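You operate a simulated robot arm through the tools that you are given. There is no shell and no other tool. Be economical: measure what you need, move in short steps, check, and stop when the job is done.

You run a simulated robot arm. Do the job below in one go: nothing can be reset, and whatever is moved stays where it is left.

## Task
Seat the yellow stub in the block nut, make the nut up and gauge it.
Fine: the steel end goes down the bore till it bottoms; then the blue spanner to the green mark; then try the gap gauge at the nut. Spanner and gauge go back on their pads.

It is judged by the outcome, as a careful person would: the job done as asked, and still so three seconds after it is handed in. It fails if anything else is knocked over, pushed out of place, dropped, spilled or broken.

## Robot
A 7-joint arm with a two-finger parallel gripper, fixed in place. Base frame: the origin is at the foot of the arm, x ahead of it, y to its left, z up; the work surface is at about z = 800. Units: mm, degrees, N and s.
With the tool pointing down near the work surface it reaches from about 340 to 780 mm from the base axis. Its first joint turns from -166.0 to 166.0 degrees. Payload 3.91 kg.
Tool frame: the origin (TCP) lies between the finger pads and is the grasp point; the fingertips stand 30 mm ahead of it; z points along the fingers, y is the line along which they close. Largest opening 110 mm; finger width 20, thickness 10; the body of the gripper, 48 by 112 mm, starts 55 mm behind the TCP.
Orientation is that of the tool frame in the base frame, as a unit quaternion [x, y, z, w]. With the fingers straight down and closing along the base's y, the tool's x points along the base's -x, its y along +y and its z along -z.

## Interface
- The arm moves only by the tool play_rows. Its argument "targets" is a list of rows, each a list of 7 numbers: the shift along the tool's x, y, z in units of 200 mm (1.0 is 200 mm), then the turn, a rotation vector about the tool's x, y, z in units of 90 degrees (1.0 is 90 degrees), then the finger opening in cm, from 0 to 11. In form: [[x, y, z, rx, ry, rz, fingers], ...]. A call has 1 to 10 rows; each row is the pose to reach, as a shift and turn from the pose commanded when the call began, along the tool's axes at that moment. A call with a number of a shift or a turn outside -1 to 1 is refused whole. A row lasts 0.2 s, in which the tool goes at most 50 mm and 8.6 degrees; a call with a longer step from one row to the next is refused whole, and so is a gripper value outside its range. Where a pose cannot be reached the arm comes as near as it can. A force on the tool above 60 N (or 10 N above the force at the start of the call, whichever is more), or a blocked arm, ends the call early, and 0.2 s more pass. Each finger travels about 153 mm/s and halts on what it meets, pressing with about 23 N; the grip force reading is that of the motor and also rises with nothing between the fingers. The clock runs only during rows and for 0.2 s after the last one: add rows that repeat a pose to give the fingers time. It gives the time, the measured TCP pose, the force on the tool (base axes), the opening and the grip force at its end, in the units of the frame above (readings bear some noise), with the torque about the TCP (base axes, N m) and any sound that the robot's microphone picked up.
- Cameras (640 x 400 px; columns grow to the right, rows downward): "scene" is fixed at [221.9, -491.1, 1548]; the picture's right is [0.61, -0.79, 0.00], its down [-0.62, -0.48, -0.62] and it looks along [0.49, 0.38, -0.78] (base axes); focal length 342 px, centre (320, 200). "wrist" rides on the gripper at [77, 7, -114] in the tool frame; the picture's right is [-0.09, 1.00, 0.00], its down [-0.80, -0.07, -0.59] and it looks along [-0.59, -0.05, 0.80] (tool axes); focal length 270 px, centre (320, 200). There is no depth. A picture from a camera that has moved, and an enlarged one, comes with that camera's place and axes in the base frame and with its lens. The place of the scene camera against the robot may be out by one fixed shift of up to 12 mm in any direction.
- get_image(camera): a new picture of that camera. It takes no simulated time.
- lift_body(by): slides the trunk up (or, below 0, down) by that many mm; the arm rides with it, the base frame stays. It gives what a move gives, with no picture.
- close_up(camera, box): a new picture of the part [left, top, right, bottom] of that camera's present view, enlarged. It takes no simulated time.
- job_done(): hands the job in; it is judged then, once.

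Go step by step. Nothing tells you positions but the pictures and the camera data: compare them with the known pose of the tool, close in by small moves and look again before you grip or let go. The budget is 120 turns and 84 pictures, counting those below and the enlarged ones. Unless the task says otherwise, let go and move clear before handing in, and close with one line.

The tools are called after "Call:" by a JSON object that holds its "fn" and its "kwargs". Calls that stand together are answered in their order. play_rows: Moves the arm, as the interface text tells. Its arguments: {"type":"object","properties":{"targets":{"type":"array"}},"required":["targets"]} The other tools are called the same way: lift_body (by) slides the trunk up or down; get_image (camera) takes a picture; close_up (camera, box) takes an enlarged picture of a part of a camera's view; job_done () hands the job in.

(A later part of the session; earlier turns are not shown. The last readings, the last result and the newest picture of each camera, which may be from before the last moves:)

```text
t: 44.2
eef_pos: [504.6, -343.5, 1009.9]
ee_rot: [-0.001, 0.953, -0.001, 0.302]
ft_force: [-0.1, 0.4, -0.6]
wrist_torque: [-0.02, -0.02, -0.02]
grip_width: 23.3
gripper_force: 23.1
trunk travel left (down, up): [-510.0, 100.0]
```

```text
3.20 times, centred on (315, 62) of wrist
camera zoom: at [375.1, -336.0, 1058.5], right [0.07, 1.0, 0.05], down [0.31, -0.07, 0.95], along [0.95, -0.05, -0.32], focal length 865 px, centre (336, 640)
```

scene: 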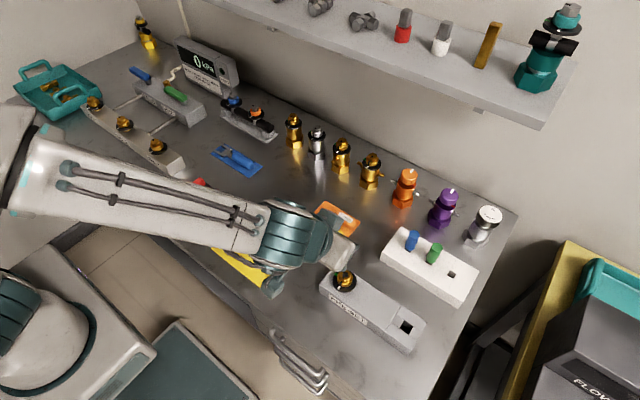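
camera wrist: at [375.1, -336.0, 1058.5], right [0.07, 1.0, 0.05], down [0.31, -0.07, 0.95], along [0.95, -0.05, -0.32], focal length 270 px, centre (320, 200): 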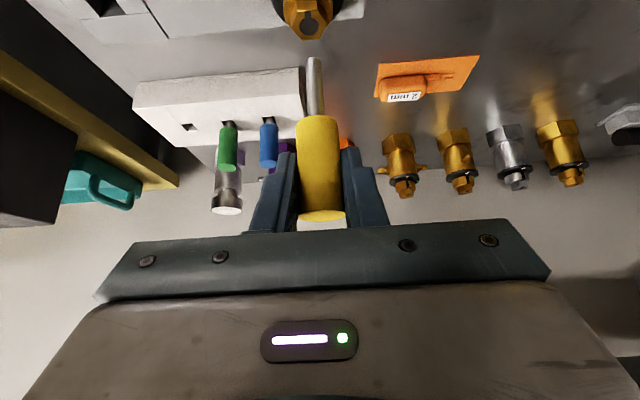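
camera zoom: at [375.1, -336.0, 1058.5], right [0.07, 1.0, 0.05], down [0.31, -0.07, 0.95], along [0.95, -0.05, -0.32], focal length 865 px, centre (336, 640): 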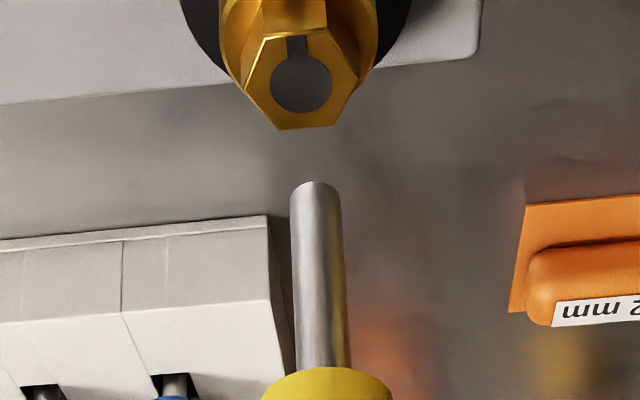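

Tip is ~30 mm above the bore and nearly aligned. I'll step down 24 mm with a small correction and look again.

Call:
{"fn": "play_rows", "kwargs": {"targets": [[0.03, -0.0075, 0.05, 0, 0, 0, 1.5], [0.063, -0.0075, 0.1027, 0, 0, 0, 1.5], [0.063, -0.0075, 0.1027, 0, 0, 0, 1.5]]}}

Call:
{"fn": "close_up", "kwargs": {"camera": "wrist", "box": [280, 10, 350, 90]}}

Call:
{"fn": "close_up", "kwargs": {"camera": "scene", "box": [320, 250, 370, 300]}}

```text
t: 45.0
eef_pos: [505.4, -343.8, 983.7]
ee_rot: [0.0, 0.953, -0.001, 0.302]
ft_force: [0.1, -0.2, -1.4]
wrist_torque: [-0.01, 0.03, -0.01]
grip_width: 22.9
gripper_force: 23.6
trunk travel left (down, up): [-510.0, 100.0]
```

```text
5.00 times, centred on (315, 50) of wrist
camera zoom: at [376.8, -336.9, 1033.7], right [0.07, 1.0, 0.05], down [0.31, -0.07, 0.95], along [0.95, -0.05, -0.32], focal length 1351 px, centre (345, 950)
```

zoom: 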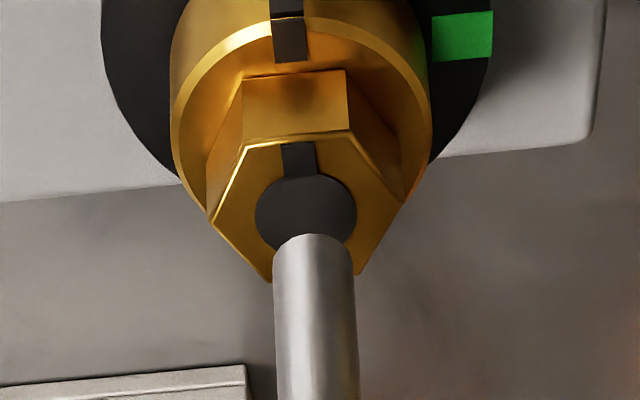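

```text
8.00 times, centred on (345, 275) of scene
camera zoom: at [221.9, -491.1, 1548.0], right [0.61, -0.79, 0.0], down [-0.62, -0.48, -0.62], along [0.49, 0.38, -0.78], focal length 2740 px, centre (120, -400)
```

zoom: 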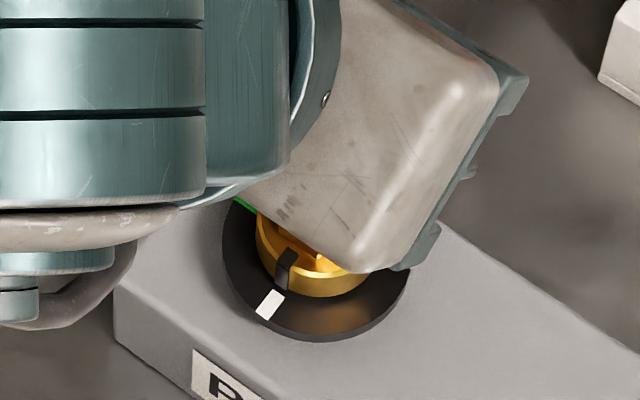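

Nearly aligned, about 9 mm above the bore. I'll correct y by −1.1 mm, step down 8 mm and check again.

Call:
{"fn": "play_rows", "kwargs": {"targets": [[0.011, -0.0055, 0.0169, 0, 0, 0, 1.5], [0.0218, -0.0055, 0.0337, 0, 0, 0, 1.5], [0.0218, -0.0055, 0.0337, 0, 0, 0, 1.5]]}}

Call:
{"fn": "close_up", "kwargs": {"camera": "wrist", "box": [280, 10, 350, 90]}}

```text
t: 45.9
eef_pos: [506.1, -346.0, 976.4]
ee_rot: [0.001, 0.953, -0.001, 0.302]
ft_force: [-0.1, 0.5, -0.7]
wrist_torque: [0.0, 0.01, 0.0]
grip_width: 22.9
gripper_force: 23.3
trunk travel left (down, up): [-510.0, 100.0]
```

```text
5.00 times, centred on (315, 50) of wrist
camera zoom: at [376.6, -338.9, 1026.3], right [0.07, 1.0, 0.05], down [0.31, -0.07, 0.95], along [0.95, -0.05, -0.32], focal length 1351 px, centre (345, 950)
```

zoom: 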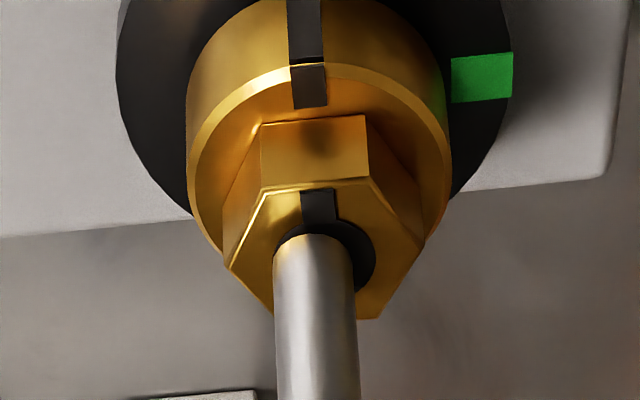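

The tip is right at bore height but ~1.2 mm too far −y. I'll shift +1.2 and descend gently.

Call:
{"fn": "play_rows", "kwargs": {"targets": [[0, 0.006, 0, 0, 0, 0, 1.5], [0.0115, 0.006, 0.0164, 0, 0, 0, 1.5], [0.023, 0.006, 0.0328, 0, 0, 0, 1.5], [0.0344, 0.006, 0.0491, 0, 0, 0, 1.5]]}}

Call:
{"fn": "close_up", "kwargs": {"camera": "wrist", "box": [280, 30, 350, 110]}}

```text
t: 46.9
eef_pos: [506.6, -342.5, 966.0]
ee_rot: [0.0, 0.953, 0.0, 0.301]
ft_force: [1.4, 0.0, -1.2]
wrist_torque: [-0.04, -0.01, 0.02]
grip_width: 23.1
gripper_force: 23.0
trunk travel left (down, up): [-510.0, 100.0]
```

```text
5.00 times, centred on (315, 70) of wrist
camera zoom: at [378.3, -336.0, 1015.7], right [0.07, 1.0, 0.05], down [0.31, -0.07, 0.95], along [0.95, -0.05, -0.32], focal length 1351 px, centre (345, 850)
```

zoom: 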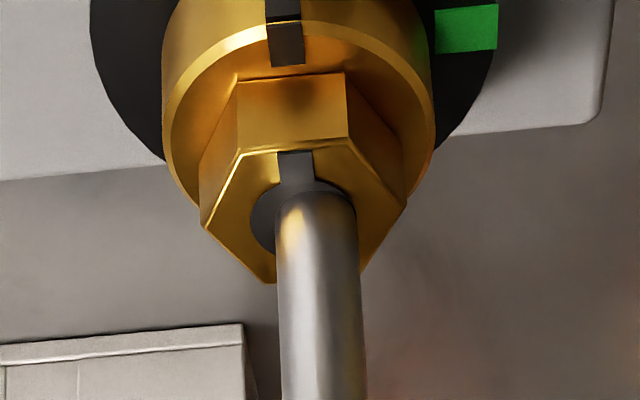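

The tip has entered the bore (the dark disc is just the bore mouth) but it's riding the +y side. I'll correct −1.4 mm and continue down gently.

Call:
{"fn": "play_rows", "kwargs": {"targets": [[0, -0.007, 0, 0, 0, 0, 1.5], [0.0144, -0.007, 0.0205, 0, 0, 0, 1.5], [0.0287, -0.007, 0.041, 0, 0, 0, 1.5]]}}

Call:
{"fn": "close_up", "kwargs": {"camera": "wrist", "box": [270, 30, 360, 130]}}

```text
t: 47.6
eef_pos: [506.2, -345.4, 955.6]
ee_rot: [0.001, 0.953, 0.0, 0.302]
ft_force: [0.7, 0.4, -0.4]
wrist_torque: [0.05, 0.01, 0.0]
grip_width: 23.2
gripper_force: 23.0
trunk travel left (down, up): [-510.0, 100.0]
```

```text
4.00 times, centred on (315, 80) of wrist
camera zoom: at [377.0, -338.1, 1005.5], right [0.07, 1.0, 0.05], down [0.31, -0.07, 0.95], along [0.95, -0.05, -0.32], focal length 1081 px, centre (340, 680)
```

zoom: 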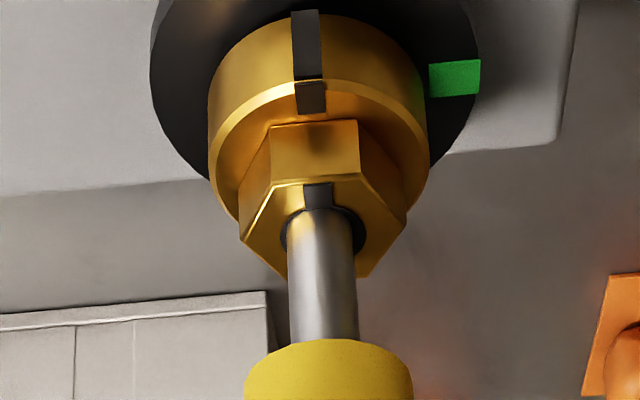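

Well centred now. Continue down.

Call:
{"fn": "play_rows", "kwargs": {"targets": [[0.0144, 0.002, 0.0205, 0, 0, 0, 1.5], [0.0287, 0.002, 0.041, 0, 0, 0, 1.5], [0.043, 0.002, 0.0614, 0, 0, 0, 1.5], [0.0574, 0.002, 0.0819, 0, 0, 0, 1.5]]}}

Call:
{"fn": "close_up", "kwargs": {"camera": "wrist", "box": [270, 30, 360, 130]}}

```text
t: 48.6
eef_pos: [508.7, -344.7, 937.3]
ee_rot: [0.0, 0.953, -0.004, 0.304]
ft_force: [1.9, -1.8, 23.5]
wrist_torque: [-0.05, -0.23, 0.01]
grip_width: 23.3
gripper_force: 23.0
trunk travel left (down, up): [-510.0, 100.0]
```

```text
4.00 times, centred on (315, 80) of wrist
camera zoom: at [378.5, -337.3, 987.0], right [0.07, 1.0, 0.05], down [0.31, -0.07, 0.95], along [0.95, -0.06, -0.31], focal length 1081 px, centre (340, 680)
```

zoom: 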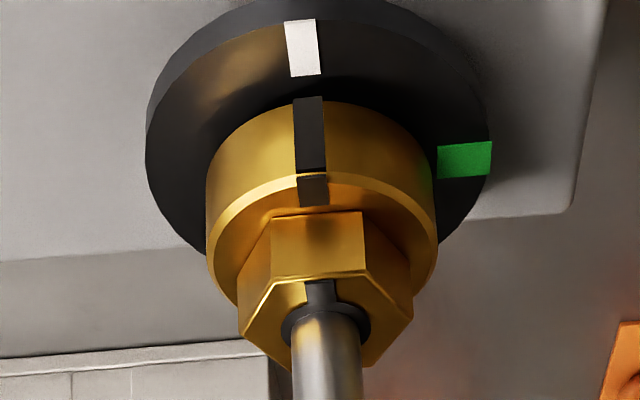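

23 N of upward push — probably bottomed. I'll check the handle-to-nut gap.

Call:
{"fn": "close_up", "kwargs": {"camera": "wrist", "box": [240, 60, 400, 240]}}

Call:
{"fn": "play_rows", "kwargs": {"targets": [[0.0072, 0, 0.0103, 0, 0, 0, 1.5], [0.0144, 0, 0.0205, 0, 0, 0, 1.5]]}}

Call:
{"fn": "close_up", "kwargs": {"camera": "wrist", "box": [240, 60, 400, 240]}}

```text
2.22 times, centred on (320, 150) of wrist
camera zoom: at [378.5, -337.3, 987.0], right [0.07, 1.0, 0.05], down [0.31, -0.07, 0.95], along [0.95, -0.06, -0.31], focal length 601 px, centre (320, 311)
```

zoom: 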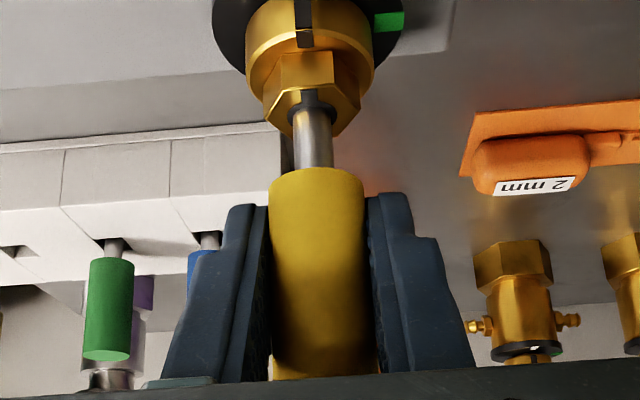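

```text
t: 49.2
eef_pos: [504.2, -345.8, 926.9]
ee_rot: [0.002, 0.954, 0.002, 0.299]
ft_force: [-0.2, 1.0, 10.3]
wrist_torque: [-0.04, -0.05, -0.01]
grip_width: 23.5
gripper_force: 23.4
trunk travel left (down, up): [-510.0, 100.0]
```

```text
2.22 times, centred on (320, 150) of wrist
camera zoom: at [375.7, -337.5, 977.1], right [0.07, 1.0, 0.05], down [0.32, -0.08, 0.95], along [0.95, -0.05, -0.32], focal length 601 px, centre (320, 311)
```

zoom: 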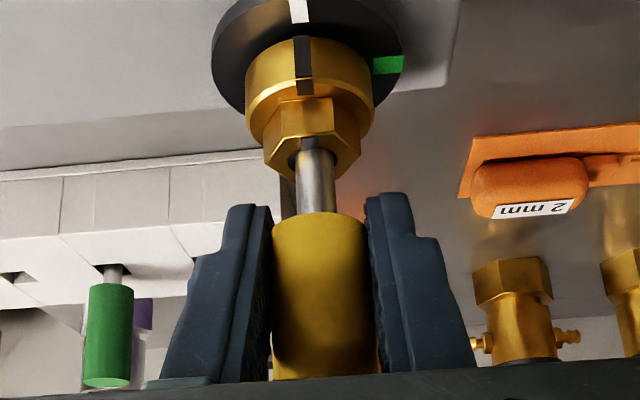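

The stub stayed put and slid in my grip, so it's resting on something solid. I'll regrip higher up and push again with a slight wiggle to make sure it's fully bottomed.

Call:
{"fn": "play_rows", "kwargs": {"targets": [[0, 0, 0, 0, 0, 0, 4], [0, 0, 0, 0, 0, 0, 4.5], [-0.0574, 0, -0.0819, 0, 0, 0, 4.5], [-0.0574, 0, -0.0819, 0, 0, 0, 4.5], [-0.0574, 0, -0.0819, 0, 0, 0, 2], [-0.0574, 0, -0.0819, 0, 0, 0, 1.5], [-0.0574, 0, -0.0819, 0, 0, 0, 1.5]]}}

Call:
{"fn": "play_rows", "kwargs": {"targets": [[0.0086, 0, 0.0123, 0, 0, 0, 1.5], [0.0086, 0.005, 0.0123, 0, 0, 0, 1.5], [0.0115, -0.005, 0.0164, 0, 0, 0, 1.5], [0.0115, 0, 0.0164, 0, 0, 0, 1.5], [0.016, 0, 0.013, 0, 0, 0, 1.5], [0.008, 0, 0.019, 0, 0, 0, 1.5], [0.0115, 0, 0.0164, 0, 0, 0, 1.5]]}}

Call:
{"fn": "close_up", "kwargs": {"camera": "wrist", "box": [240, 20, 400, 240]}}

```text
t: 50.9
eef_pos: [507.8, -347.2, 950.1]
ee_rot: [0.0, 0.953, -0.001, 0.301]
ft_force: [0.4, 2.0, 0.4]
wrist_torque: [0.12, 0.01, -0.03]
grip_width: 23.0
gripper_force: 22.6
trunk travel left (down, up): [-510.0, 100.0]
```

```text
t: 52.5
eef_pos: [505.2, -345.2, 948.9]
ee_rot: [0.001, 0.953, -0.004, 0.302]
ft_force: [2.5, -0.3, 36.6]
wrist_torque: [-0.08, -0.3, -0.01]
grip_width: 23.5
gripper_force: 23.2
trunk travel left (down, up): [-510.0, 100.0]
```

```text
1.82 times, centred on (320, 130) of wrist
camera zoom: at [377.1, -337.8, 997.8], right [0.07, 1.0, 0.05], down [0.31, -0.07, 0.95], along [0.95, -0.06, -0.31], focal length 491 px, centre (320, 327)
```

zoom: 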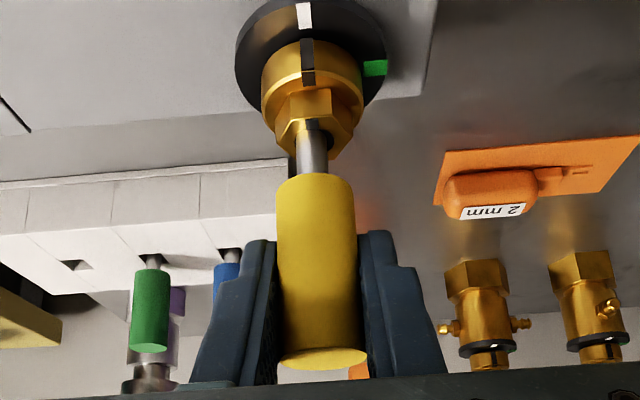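

Solid at 37 N with no further travel: it's bottomed. Release and rise straight up.

Call:
{"fn": "play_rows", "kwargs": {"targets": [[-0.009, 0, -0.0127, 0, 0, 0, 3.5], [-0.009, 0, -0.0127, 0, 0, 0, 5], [-0.1, 0, -0.143, 0, 0, 0, 5], [-0.2, 0, -0.287, 0, 0, 0, 5], [-0.3, 0, -0.43, 0, 0, 0, 5], [-0.37, 0, -0.53, 0, 0, 0, 5], [-0.37, 0, -0.53, 0, 0, 0, 5]]}}

Call:
{"fn": "get_image", "kwargs": {"camera": "wrist"}}

```text
t: 54.0
eef_pos: [504.0, -346.2, 1076.4]
ee_rot: [0.0, 0.954, -0.001, 0.301]
ft_force: [0.2, 0.0, -0.6]
wrist_torque: [-0.04, 0.01, -0.02]
grip_width: 49.8
gripper_force: 0.1
trunk travel left (down, up): [-510.0, 100.0]
```

```text
38 pictures are left
camera wrist: at [376.3, -339.1, 1125.9], right [0.07, 1.0, 0.05], down [0.31, -0.07, 0.95], along [0.95, -0.05, -0.32], focal length 270 px, centre (320, 200)
```

wrist: 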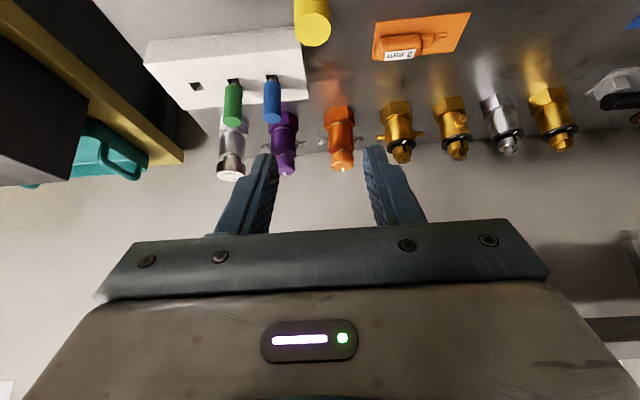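

The stub stands in the nut. Now go toward the spanner, straightening the tool to vertical on the way.

Call:
{"fn": "play_rows", "kwargs": {"targets": [[-0.01, 0.15, -0.02, 0, 0.078, 0, 6], [-0.03, 0.35, -0.04, 0, 0.156, 0, 8], [-0.04, 0.57, -0.06, 0, 0.234, 0, 9], [-0.055, 0.79, -0.08, 0, 0.311, 0, 10], [-0.057, 0.98, -0.082, 0, 0.389, 0, 10]]}}

Call:
{"fn": "play_rows", "kwargs": {"targets": [[0.0, 0.22, 0.02, 0, 0, 0, 10], [-0.02, 0.44, 0.05, 0, 0, 0, 10], [-0.06, 0.66, 0.08, 0, 0, 0, 10], [-0.1, 0.86, 0.1, 0, 0, 0, 10], [-0.15, 1.0, 0.14, 0, 0, 0, 10]]}}

Call:
{"fn": "play_rows", "kwargs": {"targets": [[-0.03, 0.2, 0.05, 0, 0, 0, 10], [-0.06, 0.4, 0.1, 0, 0, 0, 10], [-0.1, 0.55, 0.2, 0, 0, 0, 10], [-0.1, 0.55, 0.2, 0, 0, 0, 10]]}}

Call:
{"fn": "get_image", "kwargs": {"camera": "wrist"}}

```text
t: 55.2
eef_pos: [504.7, -150.1, 1095.2]
ee_rot: [0.001, 1.0, 0.0, -0.001]
ft_force: [0.9, 0.8, 0.5]
wrist_torque: [0.01, -0.01, 0.02]
grip_width: 100.2
gripper_force: 0.1
trunk travel left (down, up): [-510.0, 100.0]
```

```text
t: 56.5
eef_pos: [535.6, 50.5, 1068.3]
ee_rot: [0.001, 1.0, -0.001, 0.0]
ft_force: [0.2, 0.2, -0.7]
wrist_torque: [-0.05, -0.01, 0.01]
grip_width: 100.1
gripper_force: 0.1
trunk travel left (down, up): [-510.0, 100.0]
```

```text
t: 57.5
eef_pos: [555.5, 157.7, 1027.8]
ee_rot: [0.001, 1.0, -0.001, 0.0]
ft_force: [0.4, -0.1, 0.1]
wrist_torque: [0.01, 0.02, -0.01]
grip_width: 99.8
gripper_force: 0.1
trunk travel left (down, up): [-510.0, 100.0]
```

```text
37 pictures are left
camera wrist: at [477.8, 165.2, 1142.9], right [0.09, 1.0, 0.0], down [0.8, -0.07, 0.6], along [0.59, -0.05, -0.8], focal length 270 px, centre (320, 200)
```

wrist: 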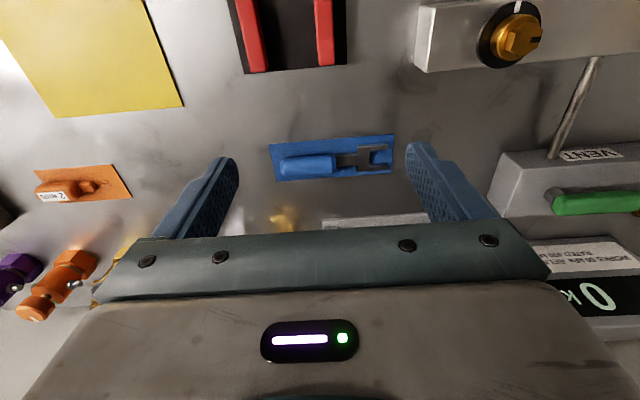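

Call:
{"fn": "close_up", "kwargs": {"camera": "wrist", "box": [260, 120, 410, 200]}}

```text
4.27 times, centred on (335, 160) of wrist
camera zoom: at [477.8, 165.2, 1142.9], right [0.09, 1.0, 0.0], down [0.8, -0.07, 0.6], along [0.59, -0.05, -0.8], focal length 1153 px, centre (256, 371)
```

zoom: 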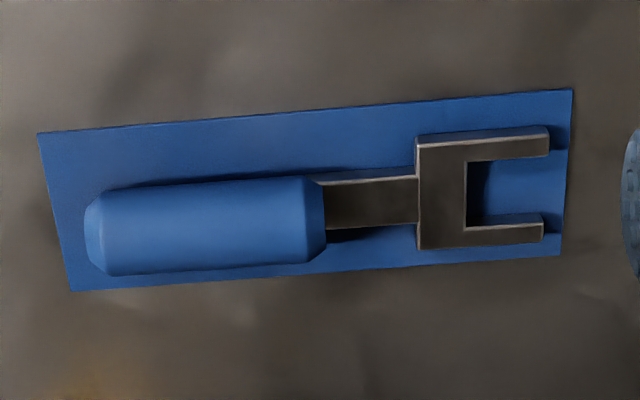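

Spanner lies along y at x≈658: handle y 95–172 with its axis near z 818, jaw opening toward +y at y≈218–243. On the nut, I plan to start with the handle toward −y and finish toward −x (90° clockwise). I'll yaw the tool +90° and go over the handle.

Call:
{"fn": "play_rows", "kwargs": {"targets": [[-0.05, -0.006, 0.03, 0, 0, -0.095, 8], [-0.1, -0.012, 0.06, 0, 0, -0.19, 7], [-0.15, -0.018, 0.09, 0, 0, -0.285, 6], [-0.2, -0.025, 0.12, 0, 0, -0.38, 6], [-0.26, -0.03, 0.15, 0, 0, -0.475, 6], [-0.31, -0.038, 0.18, 0, 0, -0.57, 6], [-0.36, -0.045, 0.21, 0, 0, -0.665, 6], [-0.41, -0.05, 0.24, 0, 0, -0.76, 6], [-0.46, -0.058, 0.27, 0, 0, -0.855, 6], [-0.515, -0.065, 0.3, 0, 0, -0.95, 6]]}}

Call:
{"fn": "play_rows", "kwargs": {"targets": [[0, 0, 0.1, 0, 0, -0.05, 6], [0, 0, 0.15, 0, 0, -0.05, 6], [0, 0, 0.15, 0, 0, -0.05, 6]]}}

Call:
{"fn": "get_image", "kwargs": {"camera": "wrist"}}

```text
t: 59.6
eef_pos: [656.8, 148.1, 969.4]
ee_rot: [-0.679, 0.735, -0.001, -0.001]
ft_force: [-0.1, -0.4, -0.6]
wrist_torque: [-0.01, -0.02, -0.01]
grip_width: 59.9
gripper_force: 0.1
trunk travel left (down, up): [-510.0, 100.0]
```

```text
t: 60.5
eef_pos: [659.0, 147.8, 936.4]
ee_rot: [-0.707, 0.707, -0.001, 0.0]
ft_force: [0.2, 0.3, -0.2]
wrist_torque: [0.0, -0.01, -0.01]
grip_width: 59.7
gripper_force: 0.1
trunk travel left (down, up): [-510.0, 100.0]
```

```text
35 pictures are left
camera wrist: at [652.2, 72.1, 1051.5], right [-1.0, 0.09, 0.0], down [0.07, 0.8, 0.59], along [0.05, 0.59, -0.8], focal length 270 px, centre (320, 200)
```

wrist: 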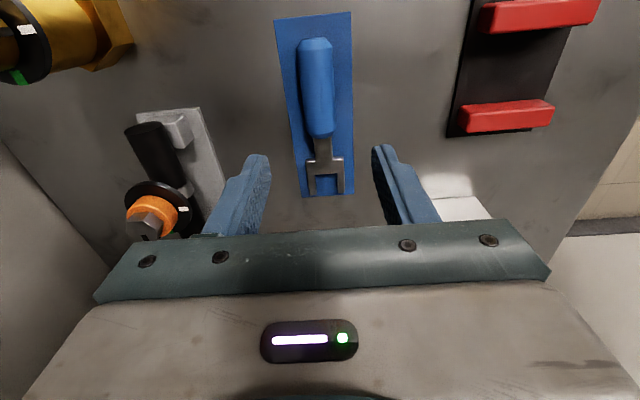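

Aligned over the handle. Descend to grip height (fingertips just above the pad).

Call:
{"fn": "play_rows", "kwargs": {"targets": [[0.009, 0, 0.17, 0, 0, 0, 5.5], [0.009, 0, 0.34, 0, 0, 0, 5], [0.009, 0, 0.46, 0, 0, 0, 5], [0.009, 0, 0.49, 0, 0, 0, 5], [0.009, 0, 0.49, 0, 0, 0, 5]]}}

Call:
{"fn": "get_image", "kwargs": {"camera": "wrist"}}

```text
t: 61.6
eef_pos: [658.3, 144.6, 838.0]
ee_rot: [-0.706, 0.708, -0.002, 0.001]
ft_force: [-0.5, 0.1, -0.2]
wrist_torque: [0.0, -0.04, 0.01]
grip_width: 50.4
gripper_force: 0.1
trunk travel left (down, up): [-510.0, 100.0]
```

```text
34 pictures are left
camera wrist: at [650.9, 68.5, 953.1], right [-1.0, 0.09, 0.0], down [0.07, 0.8, 0.59], along [0.05, 0.59, -0.8], focal length 270 px, centre (320, 200)
```

wrist: 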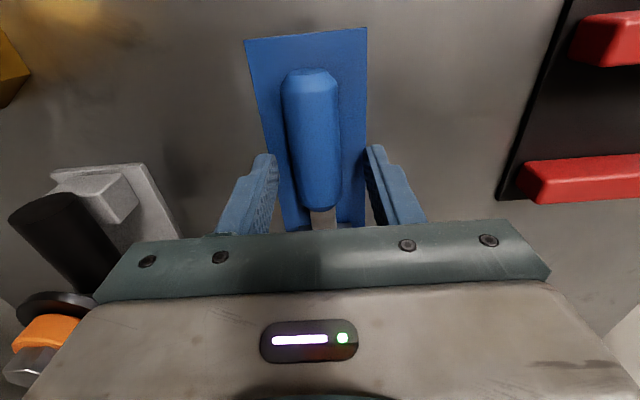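

Good. Lower 3 mm more and grip.

Call:
{"fn": "play_rows", "kwargs": {"targets": [[0, 0, 0.015, 0, 0, 0, 5], [0, 0, 0.015, 0, 0, 0, 3.5], [0, 0, 0.015, 0, 0, 0, 2.5], [0, 0, 0.015, 0, 0, 0, 2], [0, 0, 0.015, 0, 0, 0, 2]]}}

Call:
{"fn": "play_rows", "kwargs": {"targets": [[0, 0, -0.1, 0, 0, 0, 2], [0, 0, -0.3, 0, 0, 0, 2], [0, 0, -0.5, 0, 0, 0, 2], [0, 0, -0.7, 0, 0, 0, 2], [0, 0, -0.7, 0, 0, 0, 2]]}}

Call:
{"fn": "get_image", "kwargs": {"camera": "wrist"}}

Call:
{"fn": "close_up", "kwargs": {"camera": "scene", "box": [160, 80, 300, 200]}}

```text
t: 62.9
eef_pos: [658.1, 145.8, 836.9]
ee_rot: [-0.706, 0.708, -0.001, 0.0]
ft_force: [1.9, -0.1, 1.9]
wrist_torque: [-0.01, -0.06, 0.04]
grip_width: 27.2
gripper_force: 23.2
trunk travel left (down, up): [-510.0, 100.0]
```

```text
t: 64.0
eef_pos: [662.5, 145.1, 974.1]
ee_rot: [-0.707, 0.708, 0.0, -0.001]
ft_force: [0.8, 0.1, -2.5]
wrist_torque: [0.0, 0.0, -0.01]
grip_width: 27.3
gripper_force: 22.8
trunk travel left (down, up): [-510.0, 100.0]
```

```text
33 pictures are left
camera wrist: at [654.6, 69.2, 1088.9], right [-1.0, 0.09, 0.0], down [0.07, 0.8, 0.59], along [0.05, 0.59, -0.81], focal length 270 px, centre (320, 200)
```

wrist: 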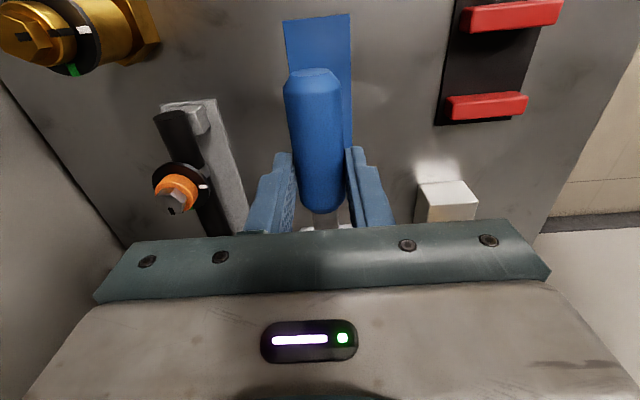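

```text
3.33 times, centred on (230, 140) of scene
camera zoom: at [221.9, -491.1, 1548.0], right [0.61, -0.79, 0.0], down [-0.62, -0.48, -0.62], along [0.49, 0.38, -0.78], focal length 1142 px, centre (620, 400)
```

zoom: 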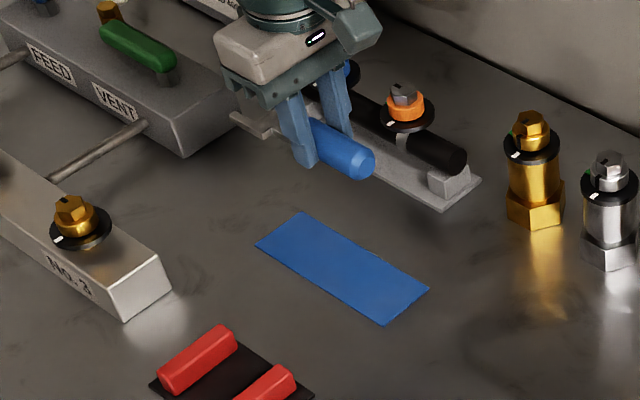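

The spanner is held securely (27 mm). I'll carry it high over to the −y side of the nut.

Call:
{"fn": "play_rows", "kwargs": {"targets": [[0.1, 0.03, -0.12, 0, 0, 0, 2], [0.3, 0.08, -0.25, 0, 0, 0, 2], [0.5, 0.13, -0.38, 0, 0, 0, 2], [0.72, 0.18, -0.4, 0, 0, 0, 2], [0.95, 0.22, -0.4, 0, 0, 0, 2]]}}

Call:
{"fn": "play_rows", "kwargs": {"targets": [[0.2, 0.05, 0, 0, 0, 0, 2], [0.42, 0.1, 0, 0, 0, 0, 2], [0.65, 0.16, 0, 0, 0, 0, 2], [0.87, 0.22, 0, 0, 0, 0, 2], [1.0, 0.26, 0, 0, 0, 0, 2]]}}

Call:
{"fn": "play_rows", "kwargs": {"targets": [[0.2, 0.06, 0, 0, 0, 0, 2], [0.4, 0.12, 0, 0, 0, 0, 2], [0.62, 0.18, 0, 0, 0, 0, 2], [0.84, 0.24, 0, 0, 0, 0, 2], [1.0, 0.28, 0, 0, 0, 0, 2], [1.0, 0.28, 0, 0, 0, 0, 2]]}}

```text
t: 65.2
eef_pos: [610.8, -46.3, 1057.3]
ee_rot: [-0.707, 0.707, 0.0, 0.0]
ft_force: [0.4, 0.2, -1.4]
wrist_torque: [-0.01, -0.02, -0.01]
grip_width: 27.3
gripper_force: 22.9
trunk travel left (down, up): [-510.0, 100.0]
```

```text
t: 66.5
eef_pos: [562.3, -245.9, 1055.6]
ee_rot: [-0.707, 0.707, 0.0, 0.0]
ft_force: [-0.4, -0.4, -0.7]
wrist_torque: [0.03, -0.05, 0.01]
grip_width: 27.2
gripper_force: 23.1
trunk travel left (down, up): [-510.0, 100.0]
```

```text
t: 67.8
eef_pos: [506.4, -446.5, 1057.7]
ee_rot: [-0.706, 0.708, 0.0, 0.0]
ft_force: [0.7, -0.1, -2.2]
wrist_torque: [-0.02, 0.0, -0.01]
grip_width: 27.2
gripper_force: 22.9
trunk travel left (down, up): [-510.0, 100.0]
```

Call:
{"fn": "play_rows", "kwargs": {"targets": [[0.14, 0, 0, 0, 0, 0, 2], [0.1425, 0, 0.2, 0, 0, 0, 2], [0.1425, 0, 0.4, 0, 0, 0, 2], [0.1425, 0, 0.61, 0, 0, 0, 2], [0.1425, 0, 0.61, 0, 0, 0, 2]]}}

Call:
{"fn": "close_up", "kwargs": {"camera": "scene", "box": [310, 210, 440, 320]}}

Call:
{"fn": "get_image", "kwargs": {"camera": "wrist"}}

```text
t: 69.0
eef_pos: [510.0, -475.2, 932.4]
ee_rot: [0.707, -0.707, 0.001, 0.0]
ft_force: [0.7, -0.2, -1.7]
wrist_torque: [-0.01, -0.01, 0.01]
grip_width: 27.5
gripper_force: 22.6
trunk travel left (down, up): [-510.0, 100.0]
```

```text
3.64 times, centred on (375, 265) of scene
camera zoom: at [221.9, -491.1, 1548.0], right [0.61, -0.79, 0.0], down [-0.62, -0.48, -0.62], along [0.49, 0.38, -0.78], focal length 1246 px, centre (120, -36)
```

zoom: 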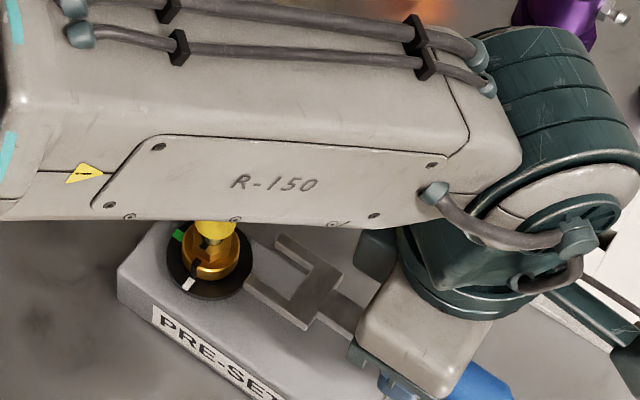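

```text
30 pictures are left
camera wrist: at [501.9, -551.6, 1047.7], right [-1.0, 0.09, 0.0], down [0.07, 0.8, 0.59], along [0.05, 0.59, -0.8], focal length 270 px, centre (320, 200)
```

wrist: 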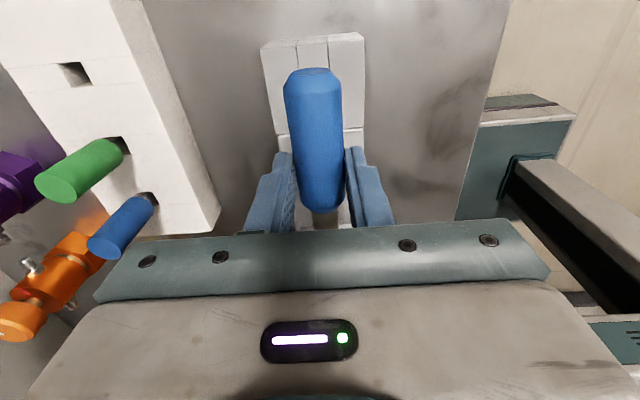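

Call:
{"fn": "close_up", "kwargs": {"camera": "scene", "box": [350, 265, 410, 305]}}

```text
10.00 times, centred on (380, 285) of scene
camera zoom: at [221.9, -491.1, 1548.0], right [0.61, -0.79, 0.0], down [-0.62, -0.48, -0.62], along [0.49, 0.38, -0.78], focal length 3425 px, centre (-280, -650)
```

zoom: 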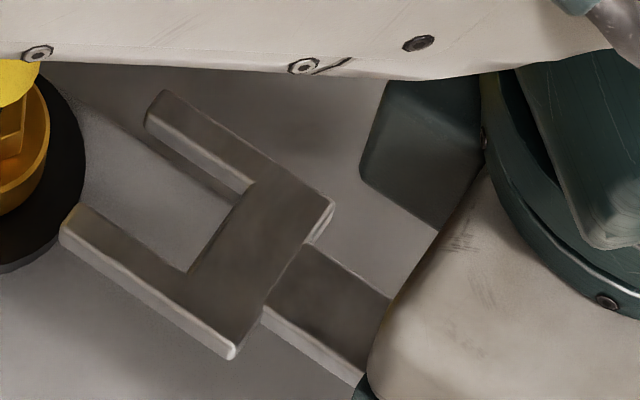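

Relative to the nut (scene-calibrated), the jaw centre is at x≈507.6, and its throat centre needs +45 mm in y. Jaw z is about 897–905, just above the hex and below the stub's handle. I'll raise 4 mm, correct x, slide in and look.

Call:
{"fn": "play_rows", "kwargs": {"targets": [[0, 0.013, -0.02, 0, 0, 0, 2], [0, 0.013, -0.02, 0, 0, 0, 2], [-0.08, 0.013, -0.02, 0, 0, 0, 2], [-0.16, 0.013, -0.02, 0, 0, 0, 2], [-0.22, 0.013, -0.02, 0, 0, 0, 2], [-0.22, 0.013, -0.02, 0, 0, 0, 2]]}}

Call:
{"fn": "close_up", "kwargs": {"camera": "scene", "box": [325, 255, 385, 305]}}

```text
t: 70.5
eef_pos: [504.1, -428.3, 938.6]
ee_rot: [-0.707, 0.707, 0.0, -0.001]
ft_force: [0.4, 0.0, -2.7]
wrist_torque: [-0.06, 0.01, -0.01]
grip_width: 27.3
gripper_force: 23.0
trunk travel left (down, up): [-510.0, 100.0]
```

```text
8.00 times, centred on (355, 280) of scene
camera zoom: at [221.9, -491.1, 1548.0], right [0.61, -0.79, 0.0], down [-0.62, -0.48, -0.62], along [0.49, 0.38, -0.78], focal length 2740 px, centre (40, -440)
```

zoom: 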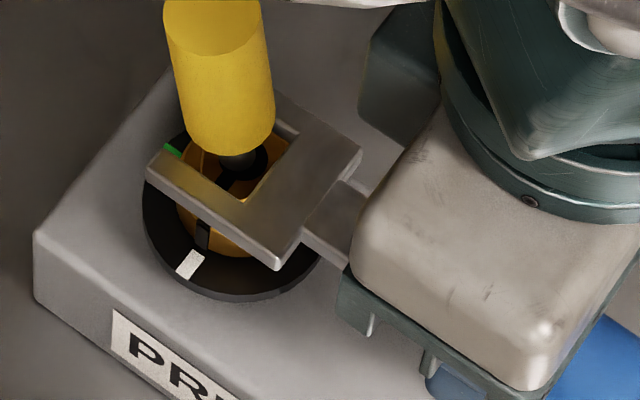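

The jaw is around the stub shaft. I need about +3.5 mm x and −2 mm y to centre it over the hex before lowering.

Call:
{"fn": "play_rows", "kwargs": {"targets": [[0.01, -0.0175, 0, 0, 0, 0, 2], [0.01, -0.0175, 0, 0, 0, 0, 2]]}}

Call:
{"fn": "close_up", "kwargs": {"camera": "scene", "box": [325, 255, 385, 305]}}

```text
t: 71.0
eef_pos: [506.6, -431.6, 938.0]
ee_rot: [-0.706, 0.708, 0.0, -0.001]
ft_force: [0.0, -0.8, -1.8]
wrist_torque: [-0.08, 0.0, -0.01]
grip_width: 27.1
gripper_force: 22.8
trunk travel left (down, up): [-510.0, 100.0]
```

```text
8.00 times, centred on (355, 280) of scene
camera zoom: at [221.9, -491.1, 1548.0], right [0.61, -0.79, 0.0], down [-0.62, -0.48, -0.62], along [0.49, 0.38, -0.78], focal length 2740 px, centre (40, -440)
```

zoom: 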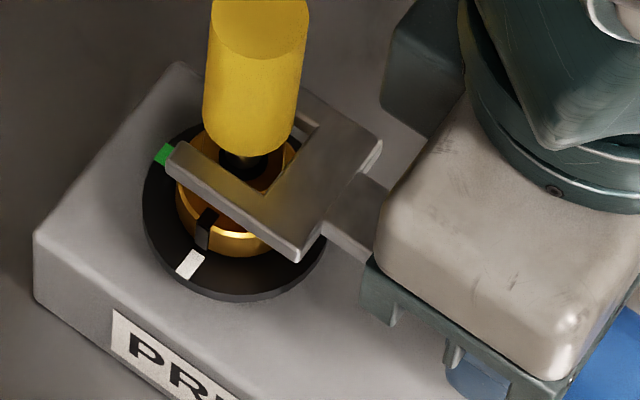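

Centred over the hex now. Lower gently, watching the force.

Call:
{"fn": "play_rows", "kwargs": {"targets": [[0, 0, 0.015, 0, 0, 0, 2], [0, 0, 0.03, 0, 0, 0, 2], [0, 0, 0.045, 0, 0, 0, 2], [0, 0, 0.06, 0, 0, 0, 2]]}}

Call:
{"fn": "close_up", "kwargs": {"camera": "scene", "box": [325, 255, 385, 305]}}

```text
t: 72.0
eef_pos: [508.4, -430.5, 925.0]
ee_rot: [-0.706, 0.708, -0.002, 0.0]
ft_force: [-1.0, -0.3, -2.4]
wrist_torque: [-0.02, -0.01, 0.01]
grip_width: 27.2
gripper_force: 22.5
trunk travel left (down, up): [-510.0, 100.0]
```

```text
8.00 times, centred on (355, 280) of scene
camera zoom: at [221.9, -491.1, 1548.0], right [0.61, -0.79, 0.0], down [-0.62, -0.48, -0.62], along [0.49, 0.38, -0.78], focal length 2740 px, centre (40, -440)
```

zoom: 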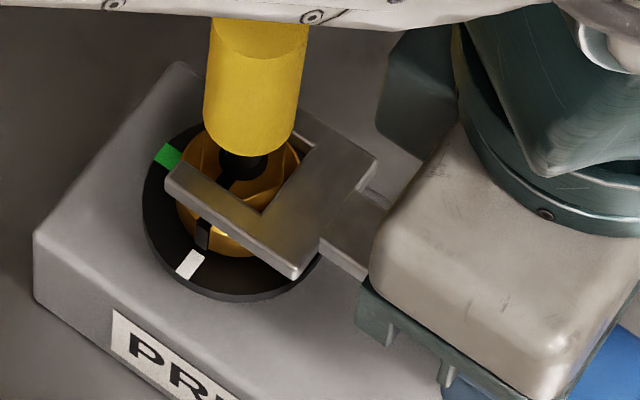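

The jaw is at hex height and astride it with no contact force. Start the clockwise turn about the nut axis: first 40°.

Call:
{"fn": "play_rows", "kwargs": {"targets": [[0, 0.0075, 0, 0, 0, 0, 2], [-0.0042, 0.067, 0, 0, 0, 0.0889, 2], [-0.0167, 0.126, 0, 0, 0, 0.1778, 2], [-0.0372, 0.1825, 0, 0, 0, 0.2667, 2], [-0.0653, 0.2355, 0, 0, 0, 0.3556, 2], [-0.1006, 0.284, 0, 0, 0, 0.4444, 2]]}}

Call:
{"fn": "close_up", "kwargs": {"camera": "scene", "box": [315, 250, 385, 305]}}

```text
t: 73.5
eef_pos: [451.5, -410.3, 926.9]
ee_rot: [-0.422, 0.907, -0.001, 0.001]
ft_force: [-0.8, 0.0, -2.7]
wrist_torque: [-0.02, -0.02, 0.02]
grip_width: 27.4
gripper_force: 23.4
trunk travel left (down, up): [-510.0, 100.0]
```

```text
7.27 times, centred on (350, 278) of scene
camera zoom: at [221.9, -491.1, 1548.0], right [0.61, -0.79, 0.0], down [-0.62, -0.48, -0.62], along [0.49, 0.38, -0.78], focal length 2491 px, centre (102, -364)
```

zoom: 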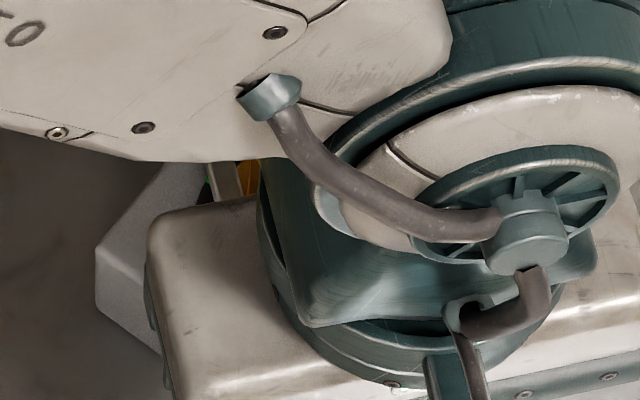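

No resistance yet, and the view is blocked by the arm. I'll continue the turn, watching the torque.

Call:
{"fn": "play_rows", "kwargs": {"targets": [[-0.0042, 0.06, 0, 0, 0, 0.0889, 2], [-0.0167, 0.1185, 0, 0, 0, 0.1778, 2], [-0.0372, 0.175, 0, 0, 0, 0.2667, 2]]}}

Call:
{"fn": "get_image", "kwargs": {"camera": "scene"}}

```text
t: 74.2
eef_pos: [430.0, -380.8, 925.1]
ee_rot: [-0.223, 0.975, -0.001, 0.0]
ft_force: [0.5, -0.7, -1.6]
wrist_torque: [0.02, 0.0, -0.01]
grip_width: 27.4
gripper_force: 23.2
trunk travel left (down, up): [-510.0, 100.0]
```

```text
24 pictures are left
```

scene: 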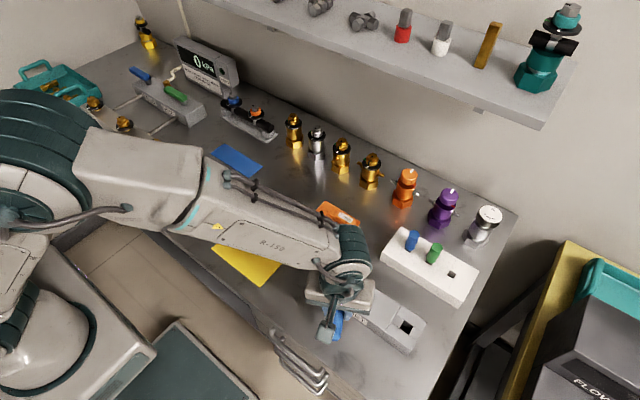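

Call:
{"fn": "play_rows", "kwargs": {"targets": [[-0.0042, 0.06, 0, 0, 0, 0.0889, 2], [-0.0167, 0.1185, 0, 0, 0, 0.1778, 2], [-0.0372, 0.175, 0, 0, 0, 0.2667, 2], [-0.043, 0.188, 0, 0, 0, 0.2867, 2], [-0.043, 0.188, 0, 0, 0, 0.2867, 2]]}}

Call:
{"fn": "close_up", "kwargs": {"camera": "scene", "box": [300, 240, 380, 320]}}

```text
t: 75.5
eef_pos: [418.8, -344.8, 926.9]
ee_rot: [0.0, 1.0, 0.001, 0.0]
ft_force: [-0.7, 0.5, -1.3]
wrist_torque: [0.0, 0.03, 0.01]
grip_width: 27.2
gripper_force: 22.9
trunk travel left (down, up): [-510.0, 100.0]
```

```text
5.00 times, centred on (340, 280) of scene
camera zoom: at [221.9, -491.1, 1548.0], right [0.61, -0.79, 0.0], down [-0.62, -0.48, -0.62], along [0.49, 0.38, -0.78], focal length 1713 px, centre (220, -200)
```

zoom: 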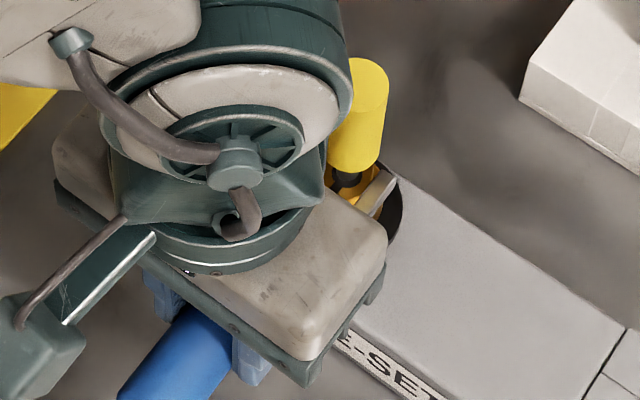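

The turn is done to the nominal 90°. I'll withdraw horizontally, then up and aside, to see where the pointer sits.

Call:
{"fn": "play_rows", "kwargs": {"targets": [[0.12, 0, 0, 0, 0, 0, 2], [0.28, 0, 0, 0, 0, 0, 2], [0.3, 0.1, -0.2, 0, 0, 0, 2], [0.3, 0.3, -0.35, 0, 0, 0, 2], [0.3, 0.5, -0.45, 0, 0, 0, 2], [0.3, 0.7, -0.45, 0, 0, 0, 2]]}}

Call:
{"fn": "close_up", "kwargs": {"camera": "scene", "box": [320, 245, 380, 305]}}

```text
t: 76.8
eef_pos: [363.5, -205.8, 1017.1]
ee_rot: [-0.001, 1.0, 0.0, 0.001]
ft_force: [-0.1, 0.0, -1.4]
wrist_torque: [-0.01, -0.01, -0.02]
grip_width: 27.3
gripper_force: 22.8
trunk travel left (down, up): [-510.0, 100.0]
```

```text
6.67 times, centred on (350, 275) of scene
camera zoom: at [221.9, -491.1, 1548.0], right [0.61, -0.79, 0.0], down [-0.62, -0.48, -0.62], along [0.49, 0.38, -0.78], focal length 2284 px, centre (120, -300)
```

zoom: 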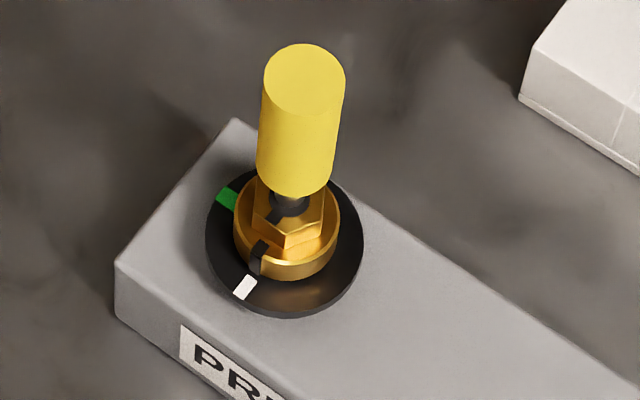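

The pointer didn't move: the jaw passed freely, so it was probably riding above the hex. I'll go round again to the −y side and lower until it's really down on the hex.

Call:
{"fn": "play_rows", "kwargs": {"targets": [[0, -0.1, -0.1, 0, 0, -0.095, 2], [0, -0.3, -0.15, 0, 0, -0.19, 2], [0, -0.5, -0.15, 0, 0, -0.285, 2], [0, -0.7, -0.15, 0, 0, -0.38, 2], [0, -0.9, -0.15, 0, 0, -0.475, 2], [-0.1, -1.0, -0.15, 0, 0, -0.57, 2], [-0.2, -1.0, -0.15, 0, 0, -0.665, 2], [-0.35, -1.0, -0.15, 0, 0, -0.76, 2], [-0.5, -1.0, -0.15, 0, 0, -0.855, 2], [-0.6, -1.0, -0.15, 0, 0, -0.95, 2]]}}

```text
t: 79.0
eef_pos: [480.8, -402.2, 1043.7]
ee_rot: [-0.68, 0.733, -0.002, 0.0]
ft_force: [-0.2, 0.2, -0.6]
wrist_torque: [-0.01, -0.01, -0.03]
grip_width: 27.4
gripper_force: 22.9
trunk travel left (down, up): [-510.0, 100.0]
```

Call:
{"fn": "play_rows", "kwargs": {"targets": [[0.18, -0.08, 0, 0, 0, -0.048, 2], [0.369, -0.158, 0, 0, 0, -0.048, 2], [0.369, -0.158, 0.2, 0, 0, -0.048, 2], [0.369, -0.158, 0.4, 0, 0, -0.048, 2], [0.369, -0.158, 0.54, 0, 0, -0.048, 2], [0.369, -0.158, 0.54, 0, 0, -0.048, 2]]}}

Call:
{"fn": "close_up", "kwargs": {"camera": "scene", "box": [325, 250, 405, 310]}}

```text
t: 80.5
eef_pos: [501.9, -480.9, 938.3]
ee_rot: [0.707, -0.707, 0.001, 0.0]
ft_force: [-0.3, 0.7, -1.7]
wrist_torque: [0.03, 0.0, -0.01]
grip_width: 27.3
gripper_force: 22.9
trunk travel left (down, up): [-510.0, 100.0]
```

```text
6.67 times, centred on (365, 280) of scene
camera zoom: at [221.9, -491.1, 1548.0], right [0.61, -0.79, 0.0], down [-0.62, -0.48, -0.62], along [0.49, 0.38, -0.78], focal length 2284 px, centre (20, -333)
```

zoom: 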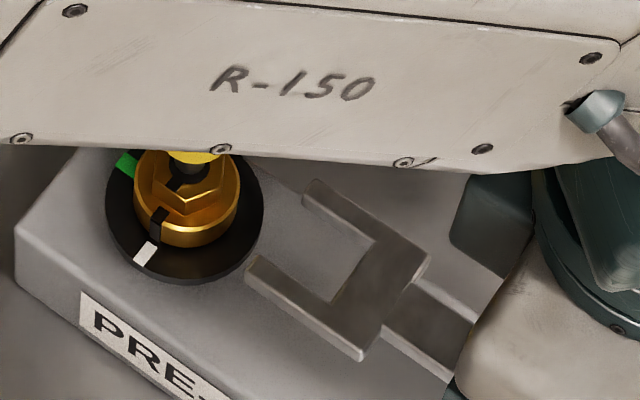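

Side by side, jaw gap (~24 mm) matches the hex. I'll slide in again, then lower further than before, feeling for contact.

Call:
{"fn": "play_rows", "kwargs": {"targets": [[0, -0.0225, 0, 0, 0, 0, 2], [-0.08, -0.0225, 0, 0, 0, 0, 2], [-0.16, -0.0225, 0, 0, 0, 0, 2], [-0.235, -0.0225, 0, 0, 0, 0, 2], [-0.235, -0.0225, 0.03, 0, 0, 0, 2], [-0.235, -0.0225, 0.065, 0, 0, 0, 2], [-0.235, -0.0225, 0.065, 0, 0, 0, 2]]}}

Call:
{"fn": "close_up", "kwargs": {"camera": "scene", "box": [330, 260, 370, 300]}}

```text
t: 82.0
eef_pos: [511.1, -434.1, 925.1]
ee_rot: [-0.707, 0.707, -0.001, -0.001]
ft_force: [-0.2, -1.0, -1.3]
wrist_torque: [0.0, -0.02, 0.01]
grip_width: 27.3
gripper_force: 22.5
trunk travel left (down, up): [-510.0, 100.0]
```

```text
10.00 times, centred on (350, 280) of scene
camera zoom: at [221.9, -491.1, 1548.0], right [0.61, -0.79, 0.0], down [-0.62, -0.48, -0.62], along [0.49, 0.38, -0.78], focal length 3425 px, centre (20, -600)
```

zoom: 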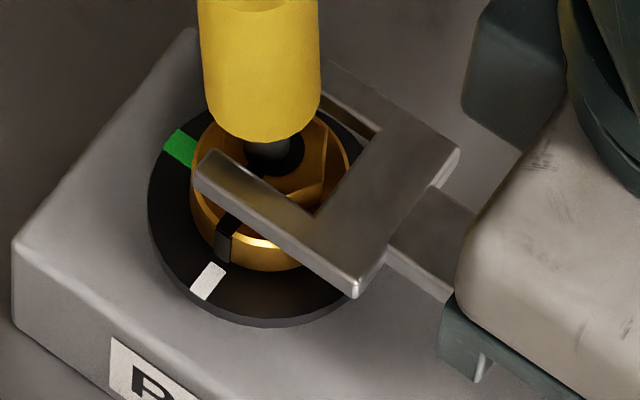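

The jaw is clearly still above the hex. Nudge +2 mm in y, then lower in small steps to feel contact.

Call:
{"fn": "play_rows", "kwargs": {"targets": [[-0.012, 0, 0, 0, 0, 0, 2], [-0.012, 0, 0.01, 0, 0, 0, 2], [-0.012, 0, 0.02, 0, 0, 0, 2], [-0.012, 0, 0.03, 0, 0, 0, 2], [-0.012, 0, 0.04, 0, 0, 0, 2]]}}

Call:
{"fn": "close_up", "kwargs": {"camera": "scene", "box": [330, 260, 370, 300]}}

```text
t: 83.2
eef_pos: [511.1, -431.2, 917.0]
ee_rot: [-0.707, 0.708, 0.0, 0.0]
ft_force: [-2.7, 0.7, -0.8]
wrist_torque: [0.07, 0.11, 0.25]
grip_width: 27.5
gripper_force: 23.4
trunk travel left (down, up): [-510.0, 100.0]
```

```text
10.00 times, centred on (350, 280) of scene
camera zoom: at [221.9, -491.1, 1548.0], right [0.61, -0.79, 0.0], down [-0.62, -0.48, -0.62], along [0.49, 0.38, -0.78], focal length 3425 px, centre (20, -600)
```

zoom: 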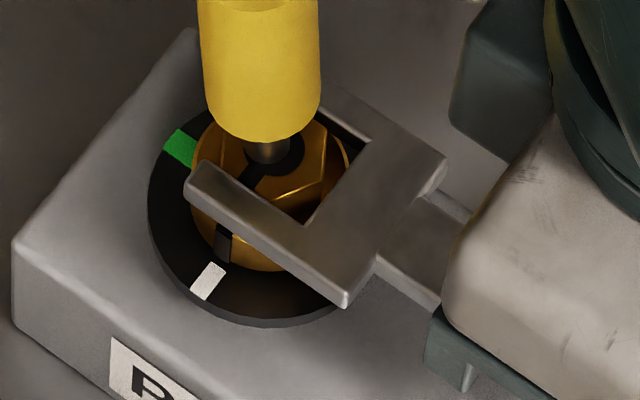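

Now the jaw is around the hex: there's a side force and torque from contact. Lower 3 mm more for full engagement and relieve x slightly.

Call:
{"fn": "play_rows", "kwargs": {"targets": [[0, 0.006, 0, 0, 0, 0, 2], [0, 0.006, 0.008, 0, 0, 0, 2], [0, 0.006, 0.015, 0, 0, 0, 2], [0, 0.006, 0.015, 0, 0, 0, 2]]}}

```text
t: 84.2
eef_pos: [510.5, -430.5, 914.5]
ee_rot: [0.707, -0.707, 0.0, 0.001]
ft_force: [0.8, 0.9, -1.9]
wrist_torque: [-0.01, 0.0, -0.03]
grip_width: 27.2
gripper_force: 23.5
trunk travel left (down, up): [-510.0, 100.0]
```

Free and seated around the hex. Turn 16° and check the torque.

Call:
{"fn": "play_rows", "kwargs": {"targets": [[-0.0011, 0.0302, 0, 0, 0, 0.0444, 2], [-0.0042, 0.0602, 0, 0, 0, 0.0889, 2], [-0.0095, 0.09, 0, 0, 0, 0.1333, 2], [-0.0168, 0.1192, 0, 0, 0, 0.1778, 2]]}}

Call:
{"fn": "close_up", "kwargs": {"camera": "scene", "box": [330, 260, 370, 300]}}

```text
t: 85.2
eef_pos: [486.9, -428.5, 914.7]
ee_rot: [-0.602, 0.799, 0.0, 0.0]
ft_force: [2.6, 5.2, -8.6]
wrist_torque: [-0.38, 0.11, 0.16]
grip_width: 27.3
gripper_force: 22.6
trunk travel left (down, up): [-510.0, 100.0]
```

```text
10.00 times, centred on (350, 280) of scene
camera zoom: at [221.9, -491.1, 1548.0], right [0.61, -0.79, 0.0], down [-0.62, -0.48, -0.62], along [0.49, 0.38, -0.78], focal length 3425 px, centre (20, -600)
```

zoom: 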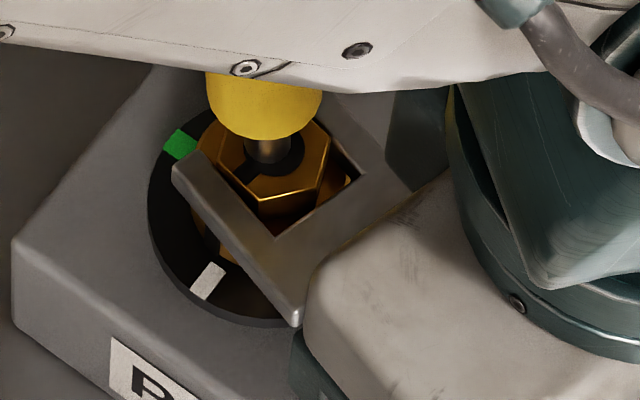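

The nut is turning with the jaw now. Continue another 40°.

Call:
{"fn": "play_rows", "kwargs": {"targets": [[-0.0042, 0.0602, 0, 0, 0, 0.0889, 2], [-0.0168, 0.1192, 0, 0, 0, 0.1778, 2], [-0.0374, 0.1759, 0, 0, 0, 0.2667, 2], [-0.0657, 0.2292, 0, 0, 0, 0.3556, 2], [-0.1012, 0.278, 0, 0, 0, 0.4444, 2]]}}

```text
t: 86.5
eef_pos: [439.0, -394.5, 913.5]
ee_rot: [-0.289, 0.957, -0.002, 0.001]
ft_force: [2.4, -4.9, -3.5]
wrist_torque: [-0.28, 0.1, 0.28]
grip_width: 27.6
gripper_force: 23.2
trunk travel left (down, up): [-510.0, 100.0]
```

Call:
{"fn": "play_rows", "kwargs": {"targets": [[-0.0042, 0.0602, 0, 0, 0, 0.0889, 2], [-0.0168, 0.1192, 0, 0, 0, 0.1778, 2], [-0.0374, 0.1759, 0, 0, 0, 0.2667, 2], [-0.0657, 0.2292, 0, 0, 0, 0.3556, 2], [-0.0722, 0.2395, 0, 0, 0, 0.3733, 2], [-0.0722, 0.2395, 0, 0, 0, 0.3733, 2]]}}

Call:
{"fn": "close_up", "kwargs": {"camera": "scene", "box": [325, 245, 375, 295]}}

```text
t: 87.8
eef_pos: [423.2, -346.3, 913.9]
ee_rot: [-0.002, 1.0, 0.0, 0.001]
ft_force: [-1.3, -15.5, -0.2]
wrist_torque: [-0.41, -0.12, -0.17]
grip_width: 27.4
gripper_force: 22.6
trunk travel left (down, up): [-510.0, 100.0]
```

```text
8.00 times, centred on (350, 270) of scene
camera zoom: at [221.9, -491.1, 1548.0], right [0.61, -0.79, 0.0], down [-0.62, -0.48, -0.62], along [0.49, 0.38, -0.78], focal length 2740 px, centre (80, -360)
```

zoom: 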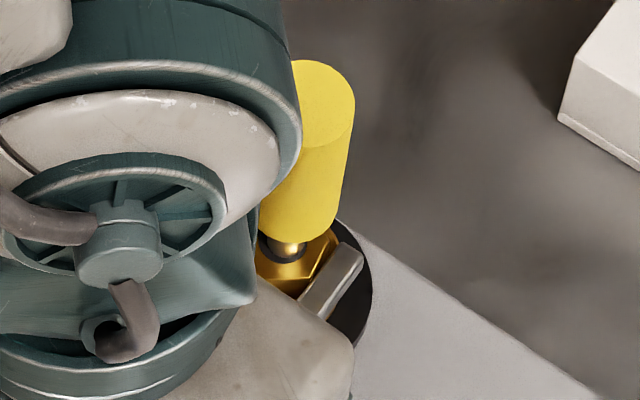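

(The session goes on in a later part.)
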